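You operate a simulated robot arm through the tools that you are given. There is no shell and no other tool.

You are at the controls of a simulated robot arm. One attempt, no reset.

Task
Scan the film in the scanner, then park, switch off and lock the scanner.
Fine: unlock it before you switch it on; press Start once and Park once; leave the other buttons, dials and switches alone.

Only the result counts: the job must be done as asked and must still hold three seconds after the hand-in. Knocking over, shifting, dropping, spilling or breaking anything else fails it.

Robot
A 7-joint arm with a fingered hand, fixed in place. Base frame: the origin is on the floor under the middle of its stand, x ahead of it, y to its left, z up. Readings come in m, rad, newtons and seconds.
With the tool pointing down near the work surface it reaches from about 0.28 to 0.7 m from the base axis. Its first joint turns from -2.897 to 2.897 rad. Payload 4 kg.
Tool frame: the origin (TCP) lies between the finger pads and is the grasp point; the fingertips stand 0.026 m ahead of it; z points along the fingers, y is the line along which they close. The gripper opens to 0.156 m; its body begins 0.073 m behind the TCP. The gripper is a hand of 4 fingers: y runs from the thumb to the fingers, the wrist lies at [0, 0, -0.239] in the tool frame.
Orientation is told as [roll, pitch, yaw] about the base's x, y, z axes, in that order, counted from this pose: with the fingers straight down and closing along the base's y, the tool's x points along the base's -x, its y along +y and its z along -z.

Tools
- The arm moves only by the tool apply_moves. Its argument "plan" is a list that holds one entry, the list of rows, each a list of 6 numbers: the turn, a rotation vector about the tool's x, y, z in units of 90 degrees (1.0 is 90 degrees), then the shift along the tool's x, y, z in units of 500 mm (1.0 is 500 mm). In form: [[[wx, wy, wz, x, y, z], ...]]. A call has 1 to 20 rows; each row is the pose to reach, as a shift and turn from the pose commanded when the call began, along the tool's axes at that moment. A call with a number of a shift or a turn outside -1 to 1 is refused whole. A row lasts 0.2 s, in which the tool goes at most 0.05 m and 0.15 rad; a call with a longer step from one row to the next is refused whole. A pose out of reach is approached as far as the arm can. The call stops where the force on the tool passes 40 N (or 10 N more than at its start, if that is more) or the arm is blocked; 0.2 s more then pass. In this call time passes only in rows, and 0.2 s behind the last. It gives the time, the measured TCP pose, the force on the tool (base axes), the opening and the grip force at its end, in the units of the frame above (readings bear some noise), with the torque about the TCP (base axes, N m) and any sound that the robot's microphone picked up.
- Cameras (640 x 400 px; columns grow to the right, rows downward): "scene" is fixed at [0.3995, -0.5017, 1.5618]; the picture's right is [0.95, -0.30, 0.00], its down [-0.22, -0.70, -0.68] and it looks along [0.20, 0.65, -0.73] (base axes); focal length 308 px, centre (320, 200). "wrist" rides on the gripper at [0.058, -0.058, -0.091] in the tool frame; the picture's right is [0.71, 0.71, 0.00], its down [-0.53, 0.53, -0.67] and it looks along [-0.47, 0.47, 0.74] (tool axes); focal length 265 px, centre (320, 200). There is no depth. A picture from a camera that has moved, and an enlarged one, comes with that camera's place and axes in the base frame and with its lens.
- capture(camera): a new picture of that camera. The clock stands still meanwhile.
- set_fingers(finger1, finger2, finger3, thumb_bend): sets how far each is bent, from 0 (flat) to 1 (curled in); at 0.3 the hand is open as for a grip, at 0.7 the pads meet at the TCP. One left out holds its place. A second passes; each finger stops where it meets its share of the squeeze, and holds until it gets a number again. It is the only way to open and close the hand. It gives what a move gives, with no picture; readings hold the bend of each and the force on the fingers (four entries, about 0 where the hand has none), thumb and palm.
- enlarge(camera, box): a new picture of the part [left, top, right, bottom] of that camera's present view, enlarged. The clock stands still meanwhile.
- job_done(): hands the job in; it is judged then, once.

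Places have to be worked out from the pictures, the camera data and where the tool is seen. Open the gripper and draw the arm clear of the work before you hand the job in, unless the task says otherwise.

The tools are called after "Request:" as name(argument=value, ...) on one line, values as JSON. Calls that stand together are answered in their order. apply_moves: Moves the arm, as the interface text tells. Its arguments: {"type":"object","properties":{"plan":{"type":"array","items":{"type":"array","items":{"type":"array","items":{"type":"number"}}}}},"required":["plan"]} The other tools are called the same way: set_fingers (finger1, finger2, finger3, thumb_bend) moves the fingers one by one; capture (camera) takes a picture; enlarge (camera, box) takes an enlarged picture of a part of a camera's view; job_done () hands the job in.

At the start:

```text
time: 0.0
tool_pos: [0.4713, 0.1049, 1.1061]
tool_rot: [-0.001, -0.001, -0.002]
wrist_force: [0.2, -0.2, 0.1]
ft_torque: [0.02, 0.04, 0.0]
gripper_width: 0.1561
finger_force: 0.0
shape: jaw
bend: [0.3, 0.3, 0.3, 0.3]
finger forces: [0.0, 0.0, 0.0, 0.1, 0.1, 0.1]
```

scene: 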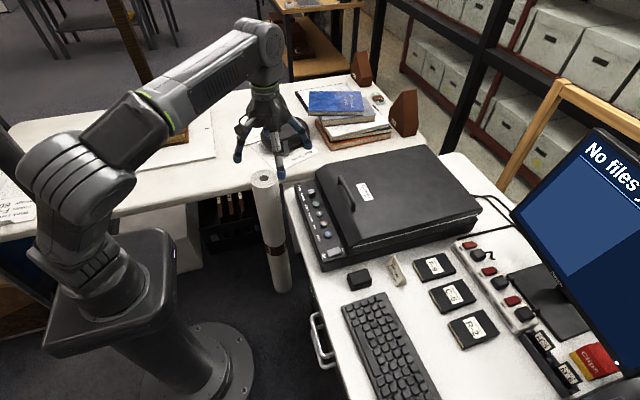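
wrist: 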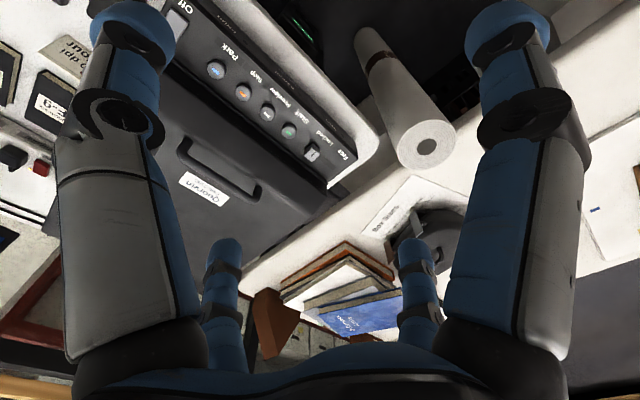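

I'll start with enlarged views of the scanner panel and the surroundings so I can read the labels.

Request:
enlarge(camera="scene", box=[280, 140, 440, 280])

Request:
enlarge(camera="wrist", box=[140, 0, 380, 200])

Request:
enlarge(camera="scene", box=[400, 130, 640, 390])

Request:
enlarge(camera="scene", box=[290, 180, 370, 270])

```text
2.86 times, centred on (360, 210) of scene
camera zoom: at [0.3995, -0.5017, 1.5618], right [0.95, -0.3, 0.0], down [-0.22, -0.7, -0.68], along [0.2, 0.65, -0.73], focal length 881 px, centre (206, 171)
```

zoom: 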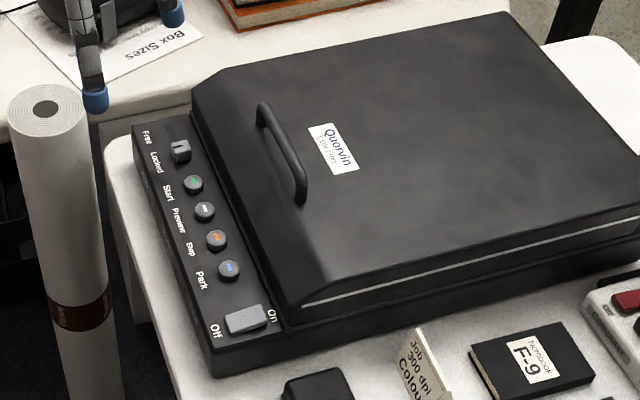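

```text
2.00 times, centred on (260, 100) of wrist
camera zoom: at [0.4147, 0.0472, 1.199], right [-0.71, 0.71, 0.0], down [0.53, 0.53, 0.67], along [0.47, 0.47, -0.74], focal length 531 px, centre (440, 400)
```

zoom: 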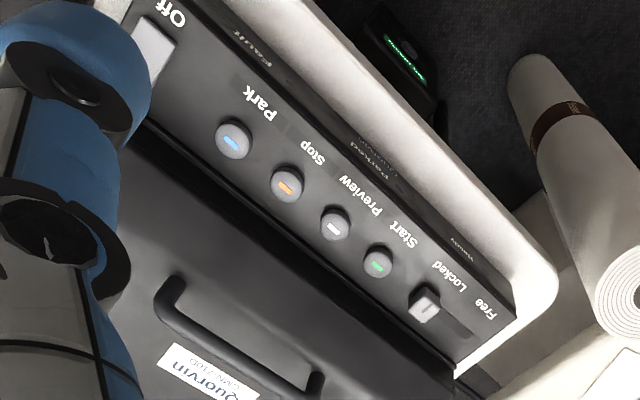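

```text
1.54 times, centred on (520, 260) of scene
camera zoom: at [0.3995, -0.5017, 1.5618], right [0.95, -0.3, 0.0], down [-0.22, -0.7, -0.68], along [0.2, 0.65, -0.73], focal length 474 px, centre (12, 108)
```

zoom: 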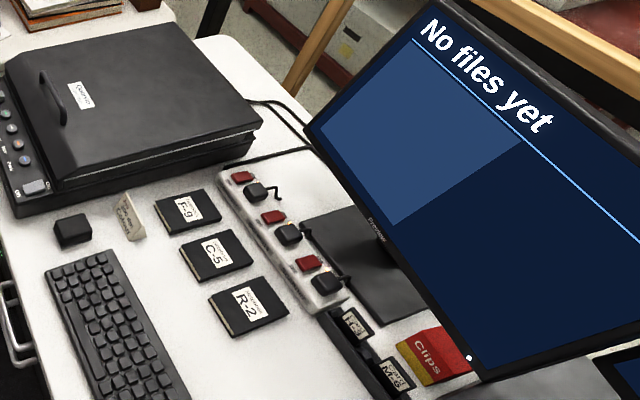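

```text
4.44 times, centred on (330, 225) of scene
camera zoom: at [0.3995, -0.5017, 1.5618], right [0.95, -0.3, 0.0], down [-0.22, -0.7, -0.68], along [0.2, 0.65, -0.73], focal length 1371 px, centre (276, 89)
```

zoom: 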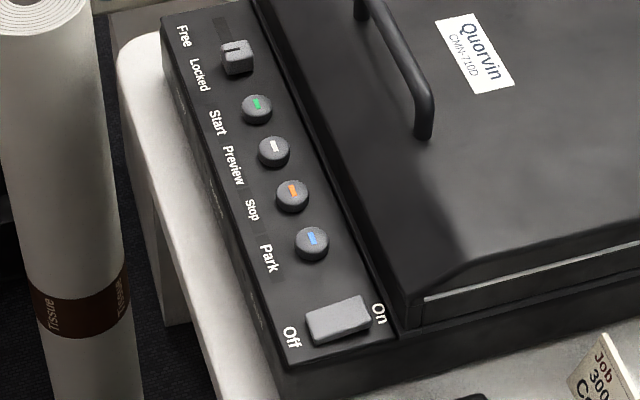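

The panel runs along y at about x≈0.59, z≈0.81. In order: slider at y≈0.20, Start 0.15, Preview, Stop, Park 0.026, rocker at about -0.03. I'll learn the fingers here, well above everything, by curling finger1 first and looking.

Request:
set_fingers(finger1=1.0)

Request:
capture(camera="wrist")

Request:
enlarge(camera="scene", box=[200, 60, 340, 200])

```text
time: 1.0
tool_pos: [0.4711, 0.1053, 1.1067]
tool_rot: [0.001, 0.001, 0.001]
wrist_force: [-0.5, -0.5, -0.4]
ft_torque: [0.0, 0.02, -0.03]
gripper_width: 0.0878
finger_force: 0.1
shape: fingers
bend: [1.0, 0.3, 0.3, 0.3]
finger forces: [0.1, 0.0, 0.0, 0.0, 0.1, 0.0]
```

```text
taken
camera wrist: at [0.4147, 0.0472, 1.199], right [-0.71, 0.71, 0.0], down [0.53, 0.53, 0.67], along [0.47, 0.47, -0.74], focal length 265 px, centre (320, 200)
```

wrist: 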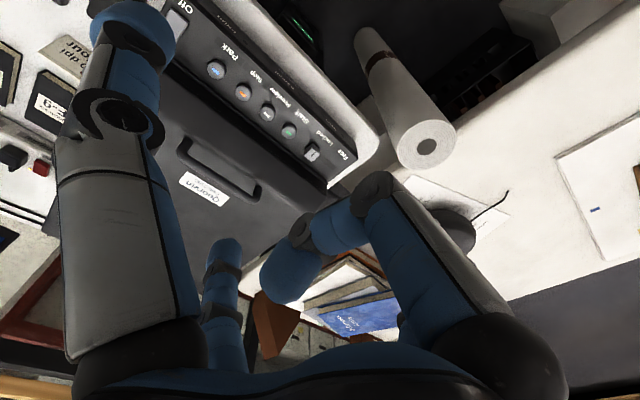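

```text
2.86 times, centred on (270, 130) of scene
camera zoom: at [0.3995, -0.5017, 1.5618], right [0.95, -0.3, 0.0], down [-0.22, -0.7, -0.68], along [0.2, 0.65, -0.73], focal length 881 px, centre (463, 400)
```

zoom: 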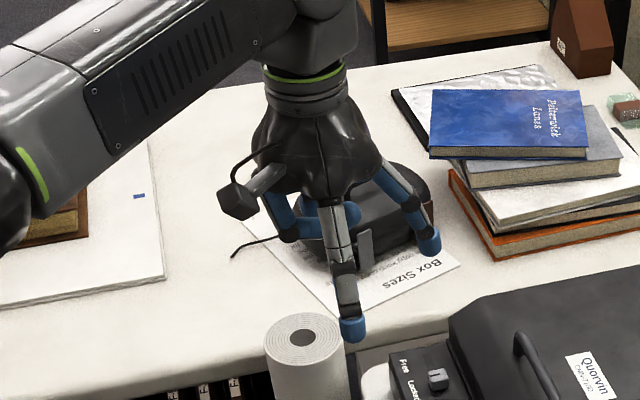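

Finger1 sits on the tool's +x side (base -x). Next I'll curl finger2 and the thumb as well, leaving finger3 out as the pressing finger, and look again.

Request:
set_fingers(finger1=1.0, finger2=1.0, finger3=0.3, thumb_bend=1.0)

Request:
capture(camera="wrist")

Request:
enlarge(camera="scene", box=[200, 60, 340, 200])

```text
time: 2.0
tool_pos: [0.4719, 0.1059, 1.1066]
tool_rot: [0.0, 0.001, -0.001]
wrist_force: [0.1, 0.0, -0.5]
ft_torque: [-0.02, 0.0, 0.01]
gripper_width: 0.0237
finger_force: 0.0
shape: fingers
bend: [1.0, 0.91, 0.3, 0.94]
finger forces: [0.0, 0.1, 0.1, 0.0, 0.1, 0.0]
```

```text
taken
camera wrist: at [0.4147, 0.0472, 1.199], right [-0.71, 0.71, 0.0], down [0.53, 0.53, 0.67], along [0.47, 0.47, -0.74], focal length 265 px, centre (320, 200)
```

wrist: 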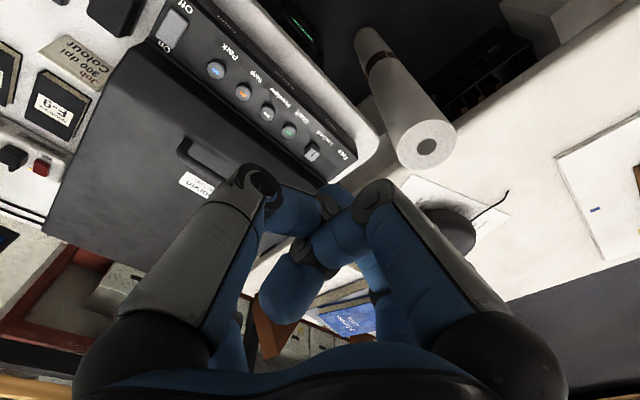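

```text
2.86 times, centred on (270, 130) of scene
camera zoom: at [0.3995, -0.5017, 1.5618], right [0.95, -0.3, 0.0], down [-0.22, -0.7, -0.68], along [0.2, 0.65, -0.73], focal length 881 px, centre (463, 400)
```

zoom: 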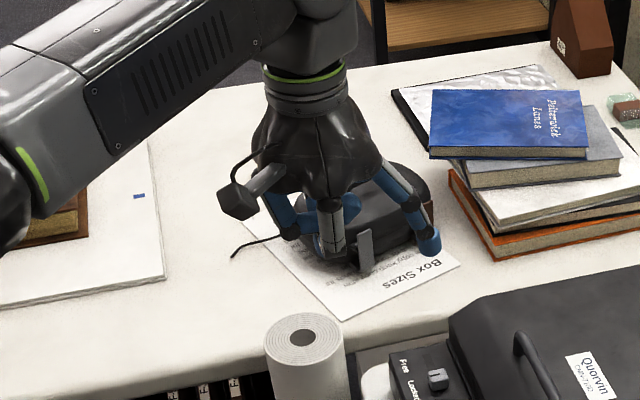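

With the others curled, finger3's tip hangs about 0.087 m to base +x of the TCP and is the lowest point. That suits a vertical hand with the palm kept on the -x side, clear of the lid. I'll come down partway to measure the panel from closer.

Request:
apply_moves(plan=[[[0, 0, 0, -0.016, 0.01, 0.08], [0, 0, 0, -0.032, 0.02, 0.16], [0, 0, 0, -0.048, 0.03, 0.23], [0, 0, 0, -0.06, 0.04, 0.28]]])

Request:
capture(camera="wrist")

Request:
capture(camera="scene")

```text
time: 3.0
tool_pos: [0.5026, 0.124, 0.9648]
tool_rot: [0.002, 0.0, -0.003]
wrist_force: [-0.3, -0.3, 0.0]
ft_torque: [0.02, 0.02, 0.0]
gripper_width: 0.0236
finger_force: 0.0
shape: fingers
bend: [1.0, 0.91, 0.3, 0.94]
finger forces: [0.1, 0.0, 0.0, 0.0, 0.0, 0.0]
```

```text
taken
camera wrist: at [0.445, 0.0663, 1.0582], right [-0.71, 0.71, 0.0], down [0.53, 0.53, 0.67], along [0.47, 0.47, -0.74], focal length 265 px, centre (320, 200)
```

wrist: 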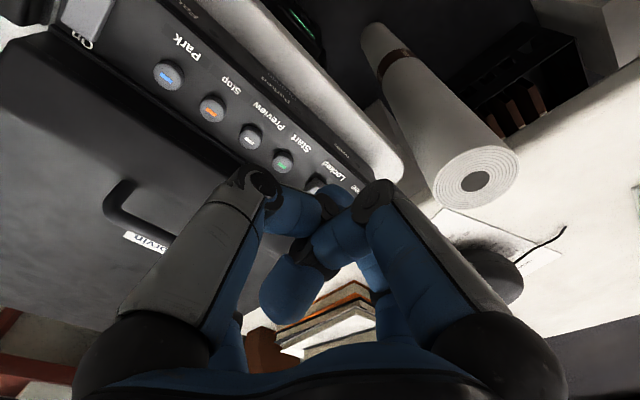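

```text
taken
```

scene: 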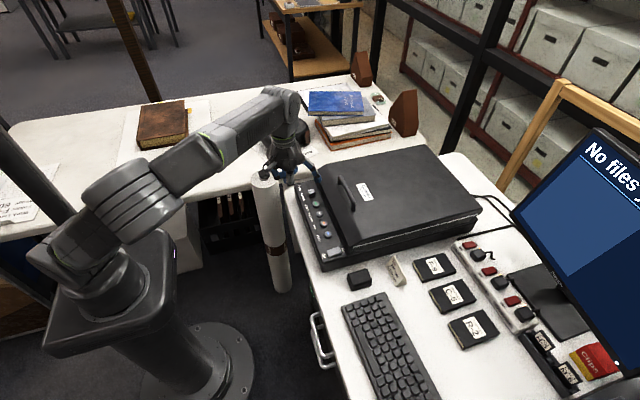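

I'm about 0.15 m above the panel now. I'll take high-magnification views of the buttons, slider and rocker from here and triangulate them against the first pose.

Request:
enlarge(camera="wrist", box=[140, 50, 240, 130])

Request:
enlarge(camera="wrist", box=[230, 110, 380, 205])

Request:
enlarge(camera="scene", box=[290, 165, 360, 265])

Request:
enlarge(camera="wrist", box=[40, 0, 380, 200])

```text
5.00 times, centred on (190, 90) of wrist
camera zoom: at [0.445, 0.0663, 1.0582], right [-0.71, 0.71, 0.0], down [0.53, 0.53, 0.67], along [0.47, 0.47, -0.74], focal length 1327 px, centre (970, 750)
```

zoom: 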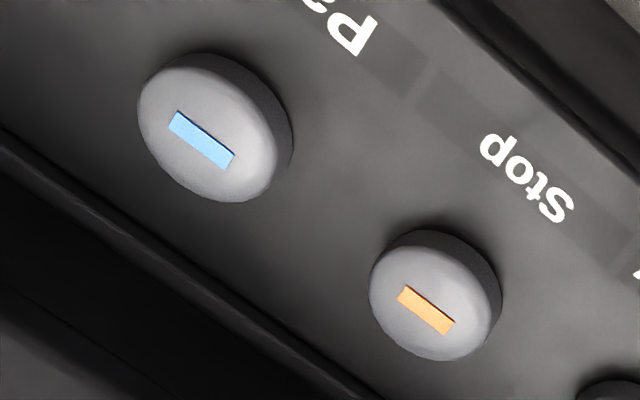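

```text
4.21 times, centred on (305, 158) of wrist
camera zoom: at [0.445, 0.0663, 1.0582], right [-0.71, 0.71, 0.0], down [0.53, 0.53, 0.67], along [0.47, 0.47, -0.74], focal length 1118 px, centre (383, 379)
```

zoom: 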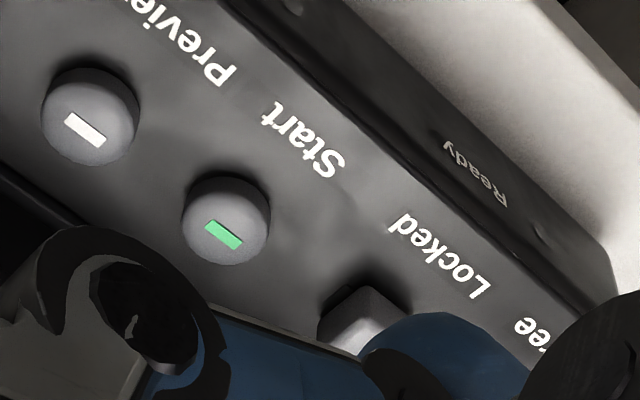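

```text
4.00 times, centred on (325, 215) of scene
camera zoom: at [0.3995, -0.5017, 1.5618], right [0.95, -0.3, 0.0], down [-0.22, -0.7, -0.68], along [0.2, 0.65, -0.73], focal length 1234 px, centre (300, 140)
```

zoom: 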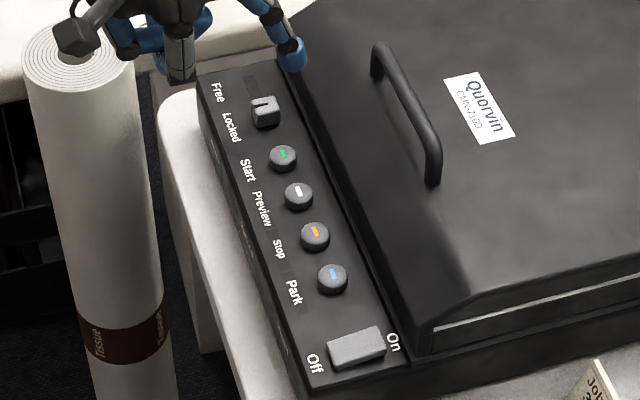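

```text
1.88 times, centred on (210, 100) of wrist
camera zoom: at [0.445, 0.0663, 1.0582], right [-0.71, 0.71, 0.0], down [0.53, 0.53, 0.67], along [0.47, 0.47, -0.74], focal length 500 px, centre (527, 388)
```

zoom: 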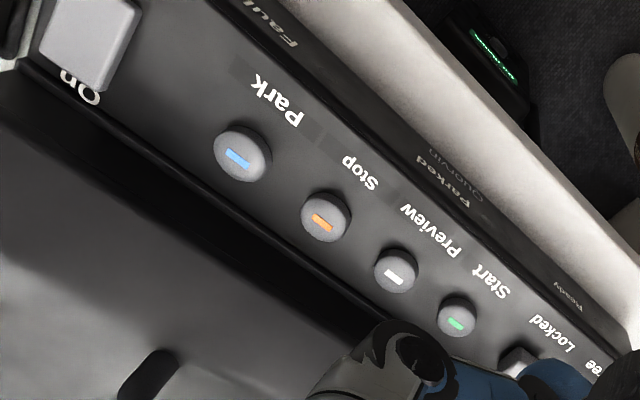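

Wrist-camera estimates: the buttons sit at x≈0.590 with tops near z≈0.82, and y ≈ 0.026 (Park), 0.0685 (Stop), 0.111 (Preview), 0.1535 (Start). The slider is near y≈0.203 and the rocker near (0.587, -0.038). I want the slider knob, rocker and finger3 tip in more detail.

Request:
enlarge(camera="scene", box=[300, 175, 340, 205])

Request:
enlarge(camera="scene", box=[315, 235, 365, 270])

Request:
enlarge(camera="scene", box=[255, 130, 345, 200])

```text
13.33 times, centred on (320, 190) of scene
camera zoom: at [0.3995, -0.5017, 1.5618], right [0.95, -0.3, 0.0], down [-0.22, -0.7, -0.68], along [0.2, 0.65, -0.73], focal length 4112 px, centre (320, 333)
```

zoom: 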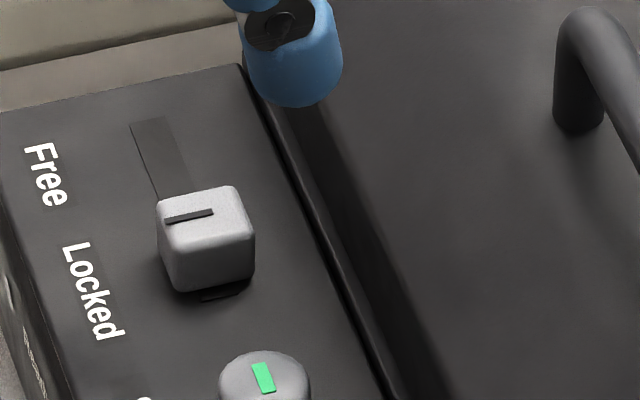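

```text
11.43 times, centred on (340, 252) of scene
camera zoom: at [0.3995, -0.5017, 1.5618], right [0.95, -0.3, 0.0], down [-0.22, -0.7, -0.68], along [0.2, 0.65, -0.73], focal length 3524 px, centre (91, -400)
```

zoom: 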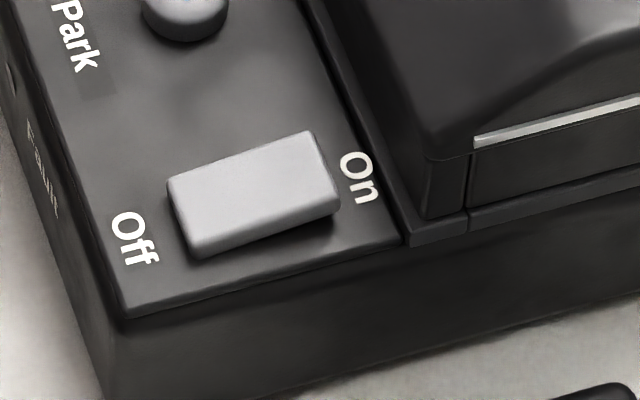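

```text
5.71 times, centred on (300, 165) of scene
camera zoom: at [0.3995, -0.5017, 1.5618], right [0.95, -0.3, 0.0], down [-0.22, -0.7, -0.68], along [0.2, 0.65, -0.73], focal length 1762 px, centre (434, 400)
```

zoom: 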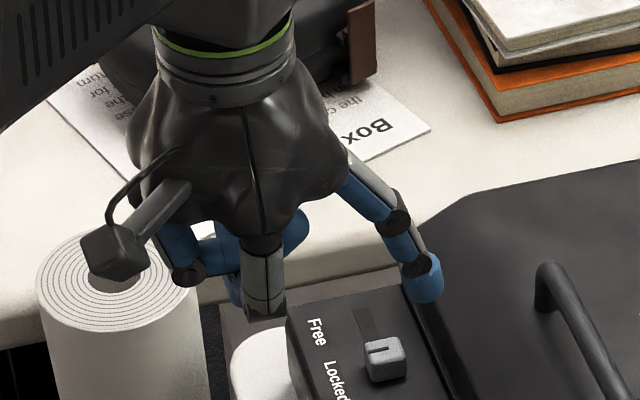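

The slider knob is about 0.024 × 0.02 × 0.016 m, centred near (0.589, 0.204), with a slot running to +y (Free). The gap between Start and the knob is about 29 mm, and finger3's tip is about 23 mm wide and the lowest part by 7 cm. I'll hover the tip over that gap and check it by eye before going lower.

Request:
apply_moves(plan=[[[0, 0, 0, -0.0005, 0.035, 0.06], [0, 0, 0, -0.001, 0.07, 0.12], [0, 0, 0, -0.0014, 0.1062, 0.1822]]])

Request:
enlarge(camera="scene", box=[295, 165, 345, 210])

Request:
capture(camera="wrist")

```text
time: 3.8
tool_pos: [0.5022, 0.1764, 0.8751]
tool_rot: [0.0, -0.001, 0.0]
wrist_force: [0.2, -0.4, -0.3]
ft_torque: [0.0, -0.02, -0.01]
gripper_width: 0.0235
finger_force: 0.1
shape: fingers
bend: [1.0, 0.91, 0.3, 0.94]
finger forces: [0.0, 0.0, 0.0, 0.0, 0.0, 0.1]
```

```text
8.89 times, centred on (320, 188) of scene
camera zoom: at [0.3995, -0.5017, 1.5618], right [0.95, -0.3, 0.0], down [-0.22, -0.7, -0.68], along [0.2, 0.65, -0.73], focal length 2741 px, centre (320, 311)
```

zoom: 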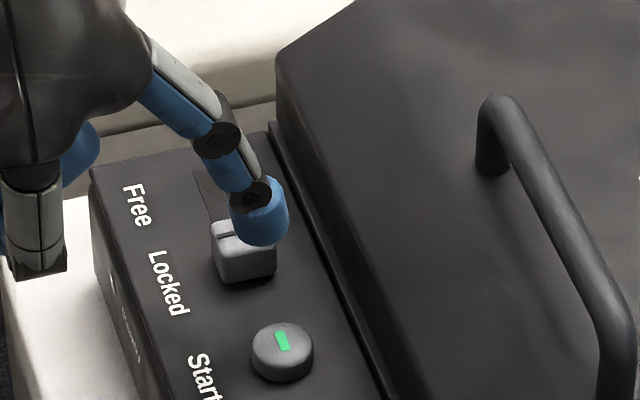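

```text
taken
camera wrist: at [0.4445, 0.1181, 0.9678], right [-0.71, 0.71, 0.0], down [0.53, 0.53, 0.67], along [0.47, 0.47, -0.74], focal length 265 px, centre (320, 200)
```

wrist: 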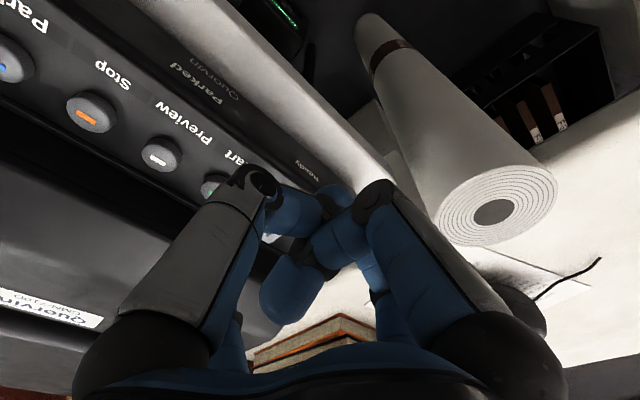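

The tip is at about (0.5885, 0.178) with its low point near z≈0.8495, so the low point is about 0.0255 below the TCP and it's lined up over the gap. I'll go down 27 mm and look again.

Request:
apply_moves(plan=[[[0, 0, 0, 0, 0, 0.02], [0, 0, 0, 0, 0, 0.038], [0, 0, 0, 0, 0, 0.054]]])

Request:
enlarge(camera="scene", box=[300, 175, 340, 205])

```text
time: 4.6
tool_pos: [0.5041, 0.1781, 0.8475]
tool_rot: [0.0, 0.0, -0.002]
wrist_force: [-0.1, 0.2, 0.4]
ft_torque: [0.02, 0.01, 0.01]
gripper_width: 0.0235
finger_force: 0.0
shape: fingers
bend: [1.0, 0.91, 0.3, 0.94]
finger forces: [0.0, 0.1, 0.0, 0.0, 0.1, 0.0]
```

```text
13.33 times, centred on (320, 190) of scene
camera zoom: at [0.3995, -0.5017, 1.5618], right [0.95, -0.3, 0.0], down [-0.22, -0.7, -0.68], along [0.2, 0.65, -0.73], focal length 4112 px, centre (320, 333)
```

zoom: 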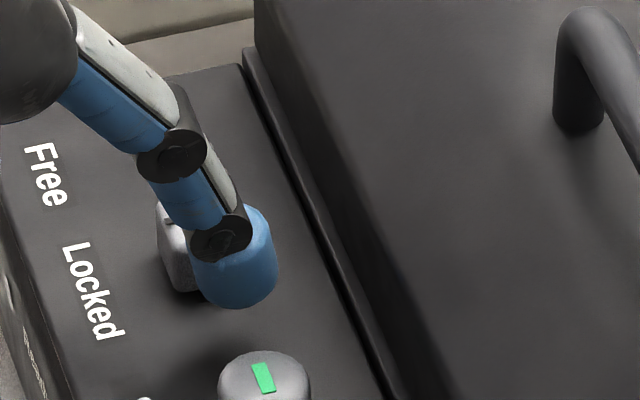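

The tip sits in the gap, about 4 mm from the knob and clear of Start. I'll go down another 6 mm and then push gently toward +y (Free) in small steps.

Request:
apply_moves(plan=[[[0, 0, 0, 0, 0, 0.006], [0, 0, 0, 0, 0.001, 0.012]]])

Request:
enlarge(camera="scene", box=[300, 175, 340, 205])

```text
time: 5.2
tool_pos: [0.5027, 0.1785, 0.8414]
tool_rot: [0.001, 0.0, -0.001]
wrist_force: [-0.1, -0.2, -0.2]
ft_torque: [0.0, -0.01, 0.0]
gripper_width: 0.0235
finger_force: 0.0
shape: fingers
bend: [1.0, 0.91, 0.3, 0.94]
finger forces: [0.1, 0.0, 0.0, 0.0, 0.0, 0.0]
```

```text
13.33 times, centred on (320, 190) of scene
camera zoom: at [0.3995, -0.5017, 1.5618], right [0.95, -0.3, 0.0], down [-0.22, -0.7, -0.68], along [0.2, 0.65, -0.73], focal length 4112 px, centre (320, 333)
```

zoom: 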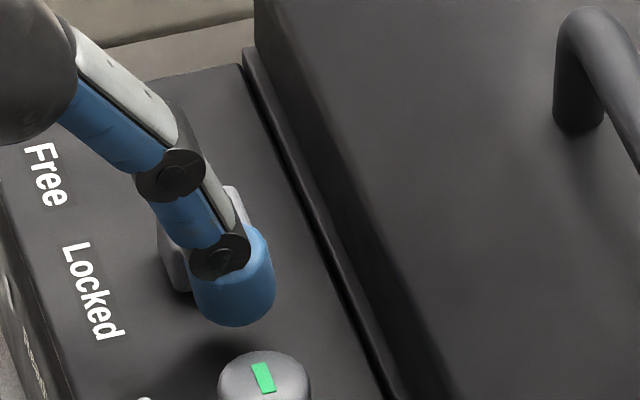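

There is no contact yet. I'll push toward +y in small steps and watch the force.

Request:
apply_moves(plan=[[[0, 0, 0, 0, 0.008, 0], [0, 0, 0, 0, 0.016, 0], [0, 0, 0, 0, 0.024, 0], [0, 0, 0, 0, 0.03, 0]]])

Request:
enlarge(camera="scene", box=[300, 175, 340, 205])

```text
time: 6.2
tool_pos: [0.5015, 0.1941, 0.8427]
tool_rot: [0.001, 0.001, -0.001]
wrist_force: [-0.8, -1.4, 0.3]
ft_torque: [-0.04, -0.05, -0.21]
gripper_width: 0.0238
finger_force: 0.7
shape: fingers
bend: [1.0, 0.91, 0.3, 0.94]
finger forces: [0.0, 0.0, 2.2, 0.0, 0.0, 0.0]
```

```text
13.33 times, centred on (320, 190) of scene
camera zoom: at [0.3995, -0.5017, 1.5618], right [0.95, -0.3, 0.0], down [-0.22, -0.7, -0.68], along [0.2, 0.65, -0.73], focal length 4112 px, centre (320, 333)
```

zoom: 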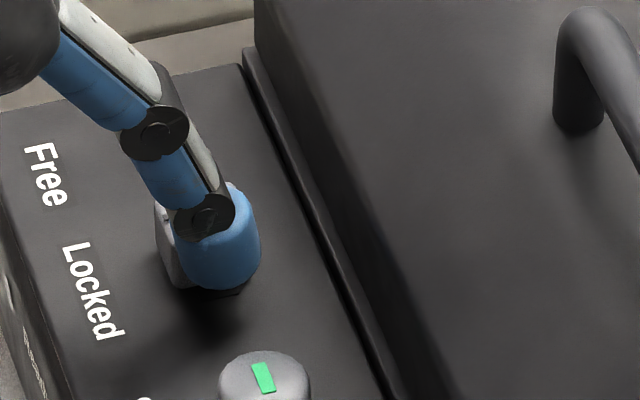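

The finger is now on the knob, with about 2 N on it. I'll keep pushing +y.

Request:
apply_moves(plan=[[[0, 0, 0, 0, 0.006, 0], [0, 0, 0, 0, 0.012, 0], [0, 0, 0, 0, 0.018, 0], [0, 0, 0, 0, 0.024, 0], [0, 0, 0, 0, 0.03, 0]]])

Request:
enlarge(camera="scene", box=[300, 170, 340, 200])

```text
time: 7.4
tool_pos: [0.5025, 0.2105, 0.8418]
tool_rot: [0.0, 0.0, -0.001]
wrist_force: [-0.8, -0.3, 0.0]
ft_torque: [-0.06, -0.03, 0.0]
gripper_width: 0.0239
finger_force: 0.8
shape: fingers
bend: [1.0, 0.91, 0.3, 0.94]
finger forces: [0.1, 0.0, 0.4, 0.0, 0.1, 0.1]
```

```text
13.33 times, centred on (320, 185) of scene
camera zoom: at [0.3995, -0.5017, 1.5618], right [0.95, -0.3, 0.0], down [-0.22, -0.7, -0.68], along [0.2, 0.65, -0.73], focal length 4112 px, centre (320, 400)
```

zoom: 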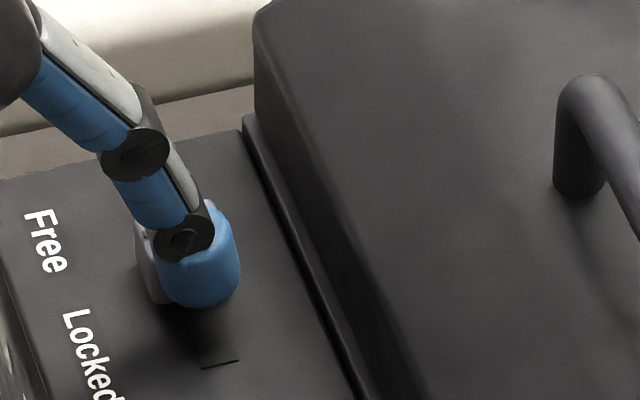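

The knob is travelling, since its slot now shows behind it. I'll continue toward the Free end in smaller steps.

Request:
apply_moves(plan=[[[0, 0, 0, 0, 0.005, 0], [0, 0, 0, 0, 0.01, 0], [0, 0, 0, 0, 0.015, 0], [0, 0, 0, 0, 0.02, 0]]])

Request:
enlarge(camera="scene", box=[300, 170, 340, 200])

```text
time: 8.4
tool_pos: [0.5035, 0.2196, 0.8422]
tool_rot: [0.0, 0.001, -0.001]
wrist_force: [-1.0, 0.1, 0.7]
ft_torque: [-0.01, 0.01, 0.03]
gripper_width: 0.0237
finger_force: 0.1
shape: fingers
bend: [1.0, 0.91, 0.3, 0.94]
finger forces: [0.1, 0.0, 0.4, 0.0, 0.0, 0.1]
```

```text
13.33 times, centred on (320, 185) of scene
camera zoom: at [0.3995, -0.5017, 1.5618], right [0.95, -0.3, 0.0], down [-0.22, -0.7, -0.68], along [0.2, 0.65, -0.73], focal length 4112 px, centre (320, 400)
```

zoom: 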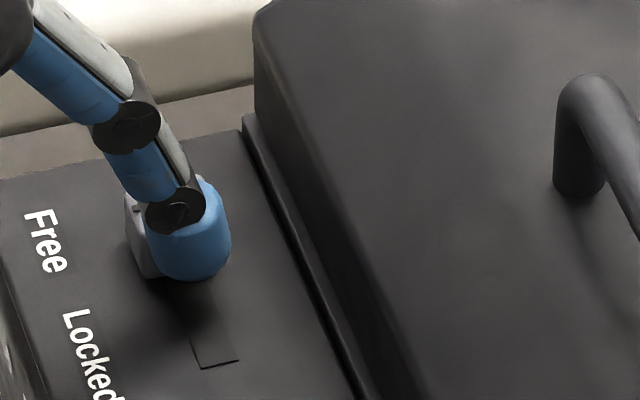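

It's still moving freely with little force. I'll continue a few millimetres at a time to find the end stop.

Request:
apply_moves(plan=[[[0, 0, 0, 0, 0.004, 0], [0, 0, 0, 0, 0.008, 0], [0, 0, 0, 0, 0.012, 0]]])

Request:
enlarge(camera="scene", box=[300, 170, 340, 200])

```text
time: 9.2
tool_pos: [0.5018, 0.226, 0.8434]
tool_rot: [0.0, 0.0, -0.001]
wrist_force: [0.3, 1.0, 0.5]
ft_torque: [0.0, 0.0, -0.02]
gripper_width: 0.0237
finger_force: 0.1
shape: fingers
bend: [1.0, 0.91, 0.3, 0.94]
finger forces: [0.0, 0.1, 0.0, 0.1, 0.0, 0.0]
```

```text
13.33 times, centred on (320, 185) of scene
camera zoom: at [0.3995, -0.5017, 1.5618], right [0.95, -0.3, 0.0], down [-0.22, -0.7, -0.68], along [0.2, 0.65, -0.73], focal length 4112 px, centre (320, 400)
```

zoom: 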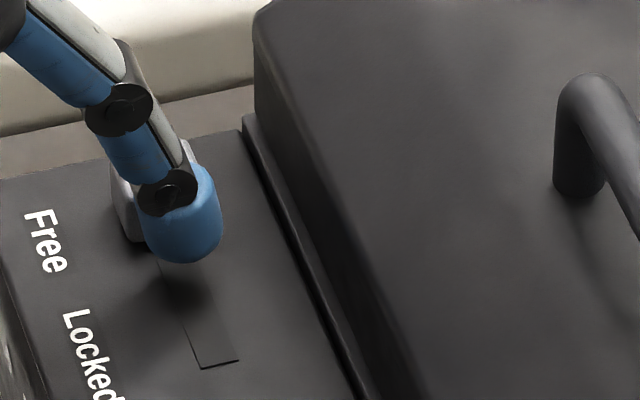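

Finger force has dropped to zero, and the knob looks to be at the far end of its slot (centre about y≈0.247). I'll push 3 mm more as a check for a hard stop.

Request:
apply_moves(plan=[[[0, 0, 0, 0, 0.003, 0], [0, 0, 0, 0, 0.006, 0]]])

Request:
enlarge(camera="scene", box=[300, 170, 340, 200])

```text
time: 9.8
tool_pos: [0.5043, 0.2287, 0.8413]
tool_rot: [0.001, 0.001, -0.003]
wrist_force: [0.2, 0.5, -0.3]
ft_torque: [-0.05, 0.0, 0.01]
gripper_width: 0.0235
finger_force: 0.1
shape: fingers
bend: [1.0, 0.91, 0.3, 0.94]
finger forces: [0.1, 0.0, 0.1, 0.1, 0.0, 0.1]
```

```text
13.33 times, centred on (320, 185) of scene
camera zoom: at [0.3995, -0.5017, 1.5618], right [0.95, -0.3, 0.0], down [-0.22, -0.7, -0.68], along [0.2, 0.65, -0.73], focal length 4112 px, centre (320, 400)
```

zoom: 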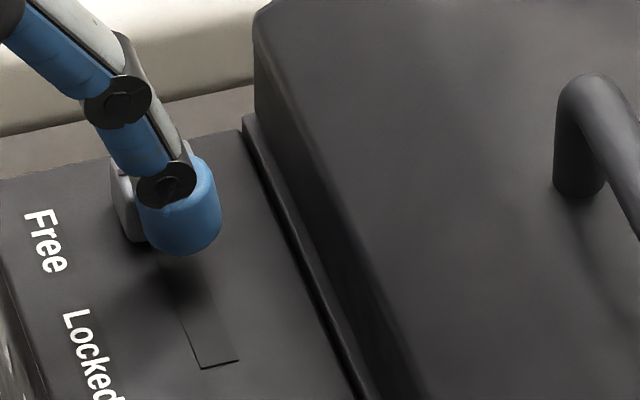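

The knob didn't move with that push, so it has snapped ahead of the finger. I'll close the last few millimetres gently to confirm it's at the stop.

Request:
apply_moves(plan=[[[0, 0, 0, 0, 0.003, 0], [0, 0, 0, 0, 0.006, 0], [0, 0, 0, 0, 0.008, 0]]])

Request:
enlarge(camera="scene", box=[300, 170, 340, 200])

```text
time: 10.6
tool_pos: [0.5022, 0.233, 0.8434]
tool_rot: [0.001, -0.001, 0.002]
wrist_force: [-1.4, 0.0, -1.0]
ft_torque: [0.01, -0.01, -0.02]
gripper_width: 0.0237
finger_force: 0.1
shape: fingers
bend: [1.0, 0.91, 0.3, 0.94]
finger forces: [0.0, 0.0, 0.1, 0.1, 0.1, 0.0]
```

```text
13.33 times, centred on (320, 185) of scene
camera zoom: at [0.3995, -0.5017, 1.5618], right [0.95, -0.3, 0.0], down [-0.22, -0.7, -0.68], along [0.2, 0.65, -0.73], focal length 4112 px, centre (320, 400)
```

zoom: 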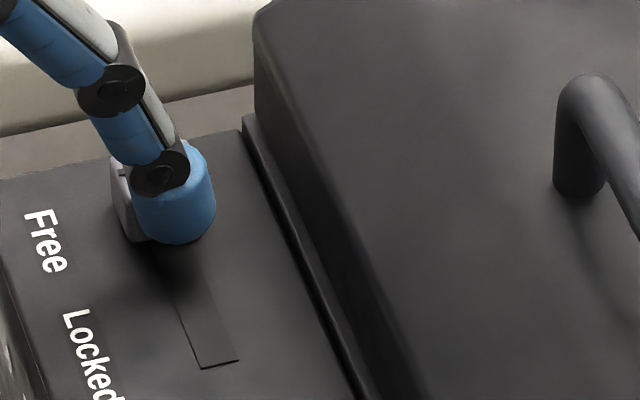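

No force yet and the knob hasn't changed, so it looks seated. I'll back off, lift, and look at the slider unobstructed, with a peek at the monitor too.

Request:
apply_moves(plan=[[[0, 0, 0, 0, -0.012, 0], [0, 0, 0, 0, -0.02, -0.03], [0, 0, 0, 0, -0.03, -0.1], [0, 0, 0, 0, -0.05, -0.17]]])

Request:
enlarge(camera="scene", box=[300, 170, 340, 200])

Request:
capture(camera="scene")

Request:
capture(camera="wrist")

```text
time: 11.6
tool_pos: [0.5012, 0.2087, 0.9259]
tool_rot: [-0.003, -0.002, 0.0]
wrist_force: [-0.4, 0.4, 0.3]
ft_torque: [-0.04, -0.03, -0.02]
gripper_width: 0.0233
finger_force: 0.0
shape: fingers
bend: [1.0, 0.91, 0.3, 0.94]
finger forces: [0.0, 0.0, 0.0, 0.0, 0.0, 0.1]
```

```text
13.33 times, centred on (320, 185) of scene
camera zoom: at [0.3995, -0.5017, 1.5618], right [0.95, -0.3, 0.0], down [-0.22, -0.7, -0.68], along [0.2, 0.65, -0.73], focal length 4112 px, centre (320, 400)
```

zoom: 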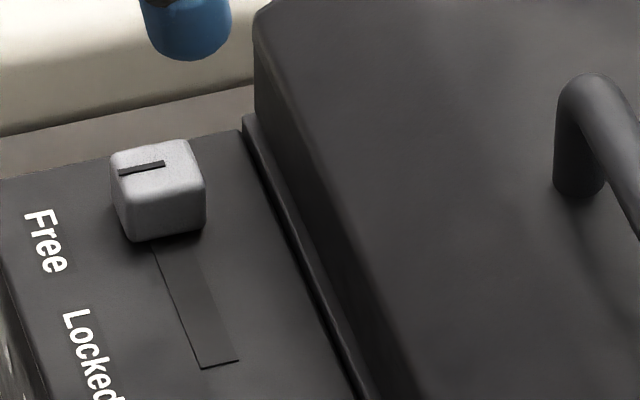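

```text
taken
```

scene: 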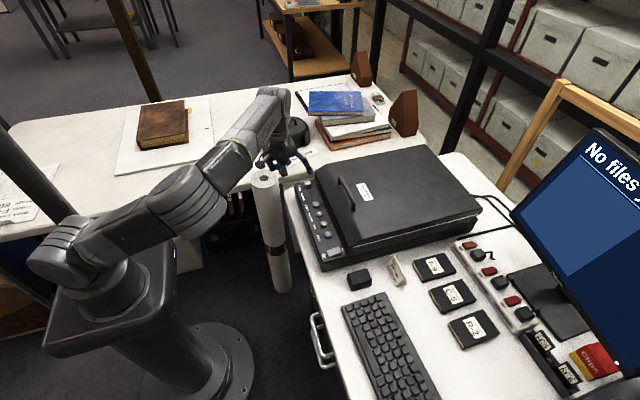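

```text
taken
camera wrist: at [0.4447, 0.1506, 1.0188], right [-0.71, 0.71, 0.0], down [0.53, 0.53, 0.67], along [0.47, 0.47, -0.74], focal length 265 px, centre (320, 200)
```

wrist: 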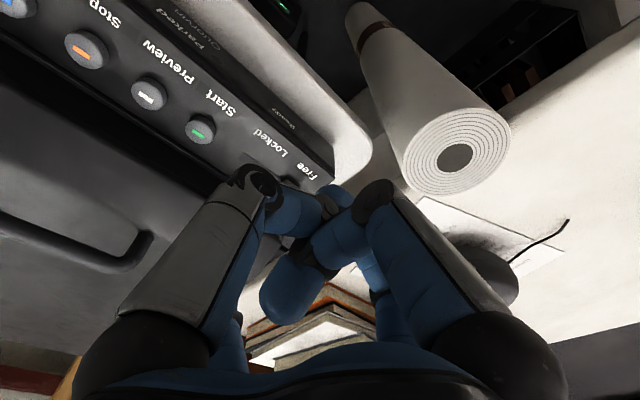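

The slider is fully at Free (knob centre about y≈0.252). Next is the power switch: the rocker spans x≈0.565–0.603 at y≈-0.042, with the On (+x) end raised. I'll hover the tip over the On end.

Request:
apply_moves(plan=[[[0, 0, 0, -0.003, -0.0825, 0], [0, 0, 0, -0.006, -0.165, 0], [0, 0, 0, -0.009, -0.2475, 0], [0, 0, 0, -0.012, -0.33, 0], [0, 0, 0, -0.016, -0.4125, 0], [0, 0, 0, -0.019, -0.495, 0.02], [0, 0, 0, -0.019, -0.495, 0.08]]])

Request:
enlarge(camera="scene", box=[310, 220, 370, 270])

Request:
capture(camera="wrist")

```text
time: 13.2
tool_pos: [0.5118, -0.0407, 0.8866]
tool_rot: [0.0, -0.003, 0.0]
wrist_force: [-0.1, 0.4, -0.6]
ft_torque: [0.03, 0.0, 0.0]
gripper_width: 0.0236
finger_force: 0.1
shape: fingers
bend: [1.0, 0.91, 0.3, 0.94]
finger forces: [0.1, 0.0, 0.1, 0.0, 0.0, 0.0]
```

```text
8.00 times, centred on (340, 245) of scene
camera zoom: at [0.3995, -0.5017, 1.5618], right [0.95, -0.3, 0.0], down [-0.22, -0.7, -0.68], along [0.2, 0.65, -0.73], focal length 2467 px, centre (160, -160)
```

zoom: 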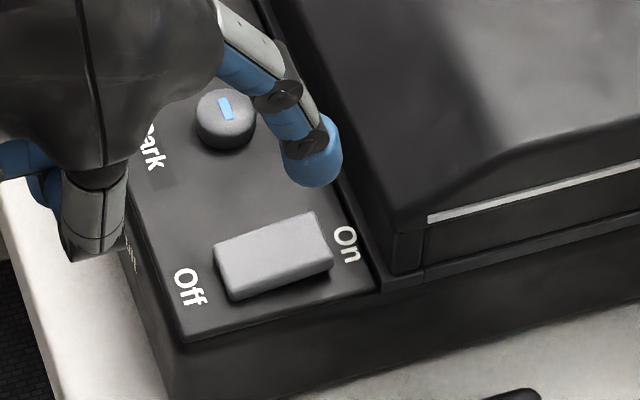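

```text
taken
camera wrist: at [0.4538, -0.0993, 0.979], right [-0.71, 0.71, 0.0], down [0.53, 0.53, 0.67], along [0.47, 0.47, -0.74], focal length 265 px, centre (320, 200)
```

wrist: 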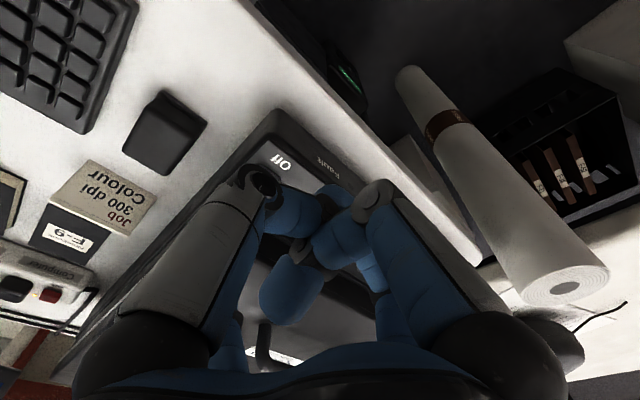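

The tip is lined up with the On end of the rocker, about 4 mm in from its edge. I'll descend to just above it and then press in small steps while watching the force.

Request:
apply_moves(plan=[[[0, 0, 0, 0, 0.004, 0.02], [0, 0, 0, 0, 0.004, 0.04], [0, 0, 0, 0, 0.004, 0.055]]])

Request:
enlarge(camera="scene", box=[315, 235, 365, 270])

```text
time: 14.0
tool_pos: [0.5114, -0.0382, 0.8593]
tool_rot: [0.0, 0.0, -0.001]
wrist_force: [0.2, 0.3, 0.6]
ft_torque: [0.02, -0.01, -0.01]
gripper_width: 0.0235
finger_force: 0.2
shape: fingers
bend: [1.0, 0.91, 0.3, 0.94]
finger forces: [0.1, 0.1, 0.1, 0.0, 0.0, 0.0]
```

```text
11.43 times, centred on (340, 252) of scene
camera zoom: at [0.3995, -0.5017, 1.5618], right [0.95, -0.3, 0.0], down [-0.22, -0.7, -0.68], along [0.2, 0.65, -0.73], focal length 3524 px, centre (91, -400)
```

zoom: 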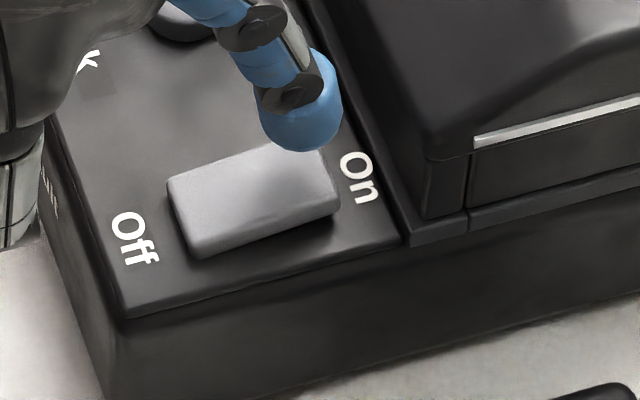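

The tip is just above the rocker's On end, slightly toward its back edge, so I'll shift 3 mm toward -y and press down a few millimetres.

Request:
apply_moves(plan=[[[0, 0, 0, 0, -0.006, 0.004], [0, 0, 0, 0, -0.006, 0.01], [0, 0, 0, 0, -0.006, 0.016]]])

Request:
enlarge(camera="scene", box=[315, 235, 365, 270])

```text
time: 14.8
tool_pos: [0.511, -0.0411, 0.8507]
tool_rot: [0.0, 0.0, 0.001]
wrist_force: [-0.3, 0.2, 0.0]
ft_torque: [0.02, -0.03, -0.02]
gripper_width: 0.0237
finger_force: 0.2
shape: fingers
bend: [1.0, 0.91, 0.3, 0.94]
finger forces: [0.0, 0.0, 0.1, 0.0, 0.0, 0.1]
```

```text
11.43 times, centred on (340, 252) of scene
camera zoom: at [0.3995, -0.5017, 1.5618], right [0.95, -0.3, 0.0], down [-0.22, -0.7, -0.68], along [0.2, 0.65, -0.73], focal length 3524 px, centre (91, -400)
```

zoom: 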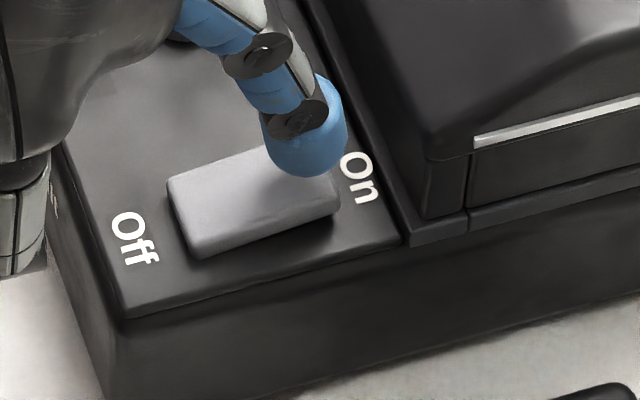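

It's centred over the On end with no contact yet. I'll continue pressing down in small steps.

Request:
apply_moves(plan=[[[0, 0, 0, 0, 0, 0.004], [0, 0, 0, 0, 0, 0.008], [0, 0, 0, 0, 0, 0.012]]])

Request:
enlarge(camera="scene", box=[315, 235, 365, 270])

```text
time: 15.6
tool_pos: [0.5116, -0.0411, 0.8456]
tool_rot: [-0.002, 0.0, -0.002]
wrist_force: [0.2, -0.6, 0.0]
ft_torque: [-0.02, -0.01, 0.0]
gripper_width: 0.0237
finger_force: 0.0
shape: fingers
bend: [1.0, 0.91, 0.3, 0.94]
finger forces: [0.1, 0.1, 0.1, 0.0, 0.1, 0.0]
```

```text
11.43 times, centred on (340, 252) of scene
camera zoom: at [0.3995, -0.5017, 1.5618], right [0.95, -0.3, 0.0], down [-0.22, -0.7, -0.68], along [0.2, 0.65, -0.73], focal length 3524 px, centre (91, -400)
```

zoom: 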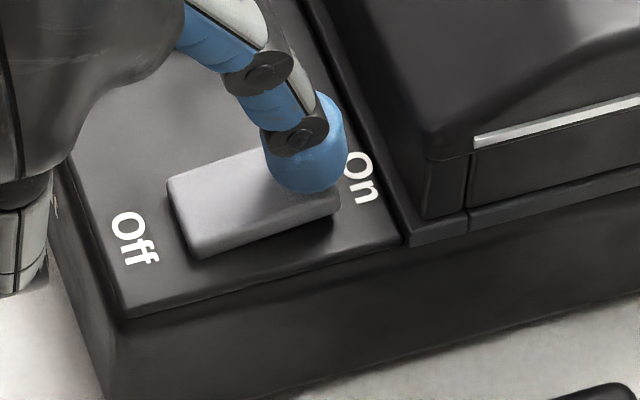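

There's still no force at a tip height of about 0.820. I'll keep going down 2 mm at a time.

Request:
apply_moves(plan=[[[0, 0, 0, 0, 0, 0.004], [0, 0, 0, 0, 0, 0.008]]])

Request:
enlarge(camera="scene", box=[315, 235, 365, 270])

```text
time: 16.2
tool_pos: [0.5116, -0.0419, 0.8411]
tool_rot: [0.0, 0.001, -0.001]
wrist_force: [0.5, 0.4, 1.1]
ft_torque: [0.04, -0.04, -0.01]
gripper_width: 0.0236
finger_force: 0.0
shape: fingers
bend: [1.0, 0.91, 0.3, 0.94]
finger forces: [0.0, 0.1, 0.7, 0.0, 0.0, 0.1]
```

```text
11.43 times, centred on (340, 252) of scene
camera zoom: at [0.3995, -0.5017, 1.5618], right [0.95, -0.3, 0.0], down [-0.22, -0.7, -0.68], along [0.2, 0.65, -0.73], focal length 3524 px, centre (91, -400)
```

zoom: 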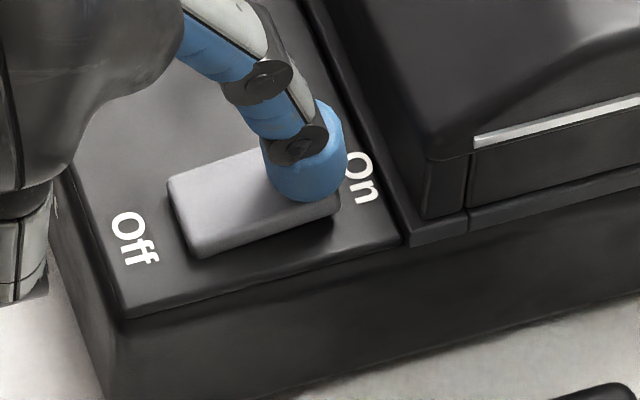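

First contact, about 1 N at tip height ≈0.816. I'll press on in 2 mm steps.

Request:
apply_moves(plan=[[[0, 0, 0, 0, 0, 0.004], [0, 0, 0, 0, 0, 0.008]]])

Request:
enlarge(camera="scene", box=[315, 235, 365, 270])

```text
time: 16.8
tool_pos: [0.5125, -0.0419, 0.8375]
tool_rot: [0.0, 0.002, 0.0]
wrist_force: [-0.8, -0.5, 1.3]
ft_torque: [0.0, -0.19, 0.01]
gripper_width: 0.0235
finger_force: 1.3
shape: fingers
bend: [1.0, 0.91, 0.29, 0.94]
finger forces: [0.1, 0.0, 2.1, 0.0, 0.0, 0.0]
```

```text
11.43 times, centred on (340, 252) of scene
camera zoom: at [0.3995, -0.5017, 1.5618], right [0.95, -0.3, 0.0], down [-0.22, -0.7, -0.68], along [0.2, 0.65, -0.73], focal length 3524 px, centre (91, -400)
```

zoom: 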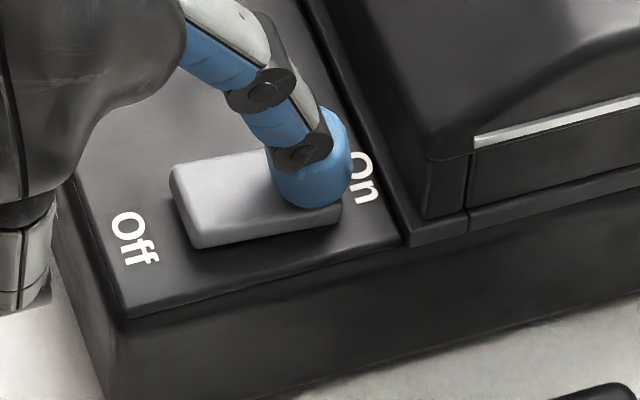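

The rocker is tilting toward On, with about 2 N on the finger. I'll press a little further.

Request:
apply_moves(plan=[[[0, 0, 0, 0, 0, 0.004], [0, 0, 0, 0, 0, 0.008]]])

Request:
enlarge(camera="scene", box=[315, 235, 365, 270])

```text
time: 17.4
tool_pos: [0.5133, -0.0418, 0.8348]
tool_rot: [0.0, -0.005, 0.0]
wrist_force: [-5.4, 0.6, 15.4]
ft_torque: [0.0, -1.31, 0.01]
gripper_width: 0.0235
finger_force: 7.3
shape: fingers
bend: [1.0, 0.91, 0.27, 0.94]
finger forces: [0.0, 0.0, 15.2, 0.0, 0.0, 0.1]
```

```text
11.43 times, centred on (340, 252) of scene
camera zoom: at [0.3995, -0.5017, 1.5618], right [0.95, -0.3, 0.0], down [-0.22, -0.7, -0.68], along [0.2, 0.65, -0.73], focal length 3524 px, centre (91, -400)
```

zoom: 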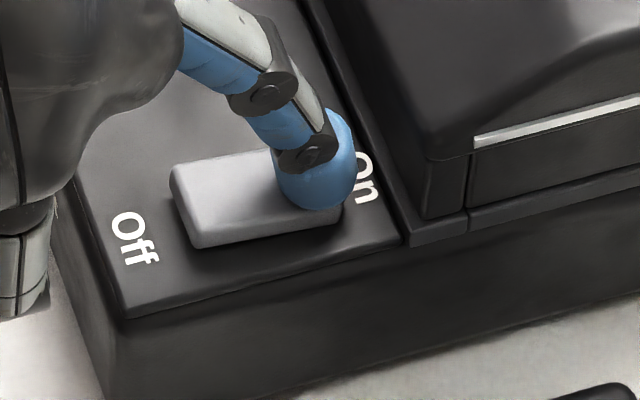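

The force jumped to 15 N and the rocker has bottomed out. I'll lift off and look at the switch, the status lamps and the monitor.

Request:
apply_moves(plan=[[[0, 0, 0, 0, 0, -0.02], [0, 0, 0, 0, 0, -0.08], [0, 0, 0, 0, 0, -0.15]]])

Request:
enlarge(camera="scene", box=[315, 235, 365, 270])

Request:
capture(camera="scene")

Request:
enlarge(camera="wrist", box=[100, 0, 500, 250])

```text
time: 18.2
tool_pos: [0.5111, -0.0408, 0.9074]
tool_rot: [-0.001, 0.001, -0.002]
wrist_force: [0.5, -0.3, -0.1]
ft_torque: [0.0, 0.01, 0.03]
gripper_width: 0.0237
finger_force: 0.1
shape: fingers
bend: [1.0, 0.91, 0.3, 0.94]
finger forces: [0.0, 0.0, 0.0, 0.0, 0.0, 0.0]
```

```text
11.43 times, centred on (340, 252) of scene
camera zoom: at [0.3995, -0.5017, 1.5618], right [0.95, -0.3, 0.0], down [-0.22, -0.7, -0.68], along [0.2, 0.65, -0.73], focal length 3524 px, centre (91, -400)
```

zoom: 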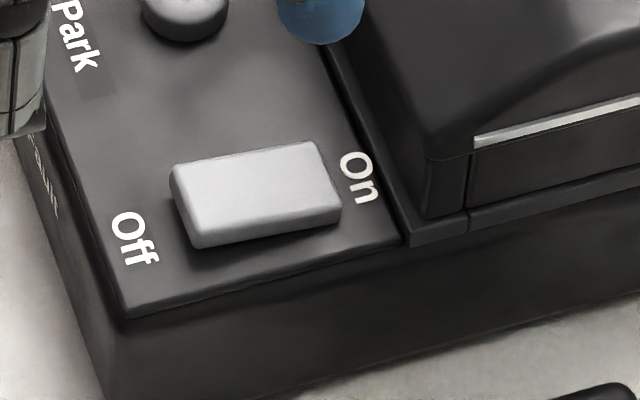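

```text
taken
```

scene: 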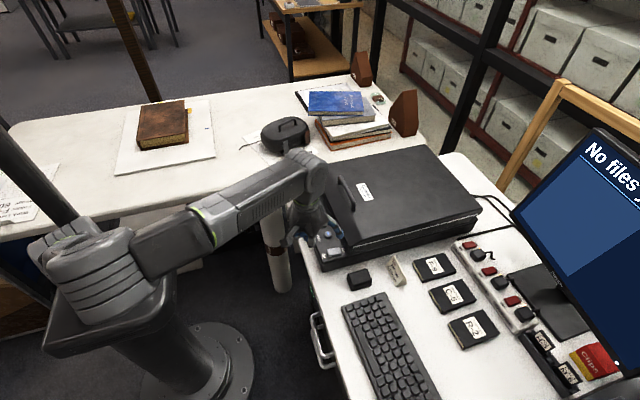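

```text
1.60 times, centred on (300, 125) of wrist
camera zoom: at [0.4546, -0.1002, 1.0012], right [-0.71, 0.71, 0.0], down [0.53, 0.53, 0.67], along [0.47, 0.47, -0.74], focal length 425 px, centre (352, 320)
```

zoom: 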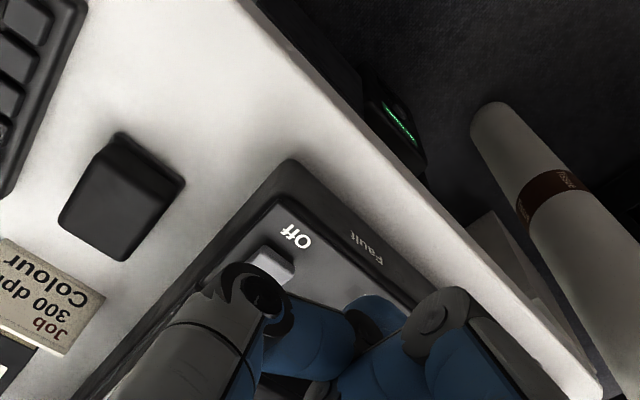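

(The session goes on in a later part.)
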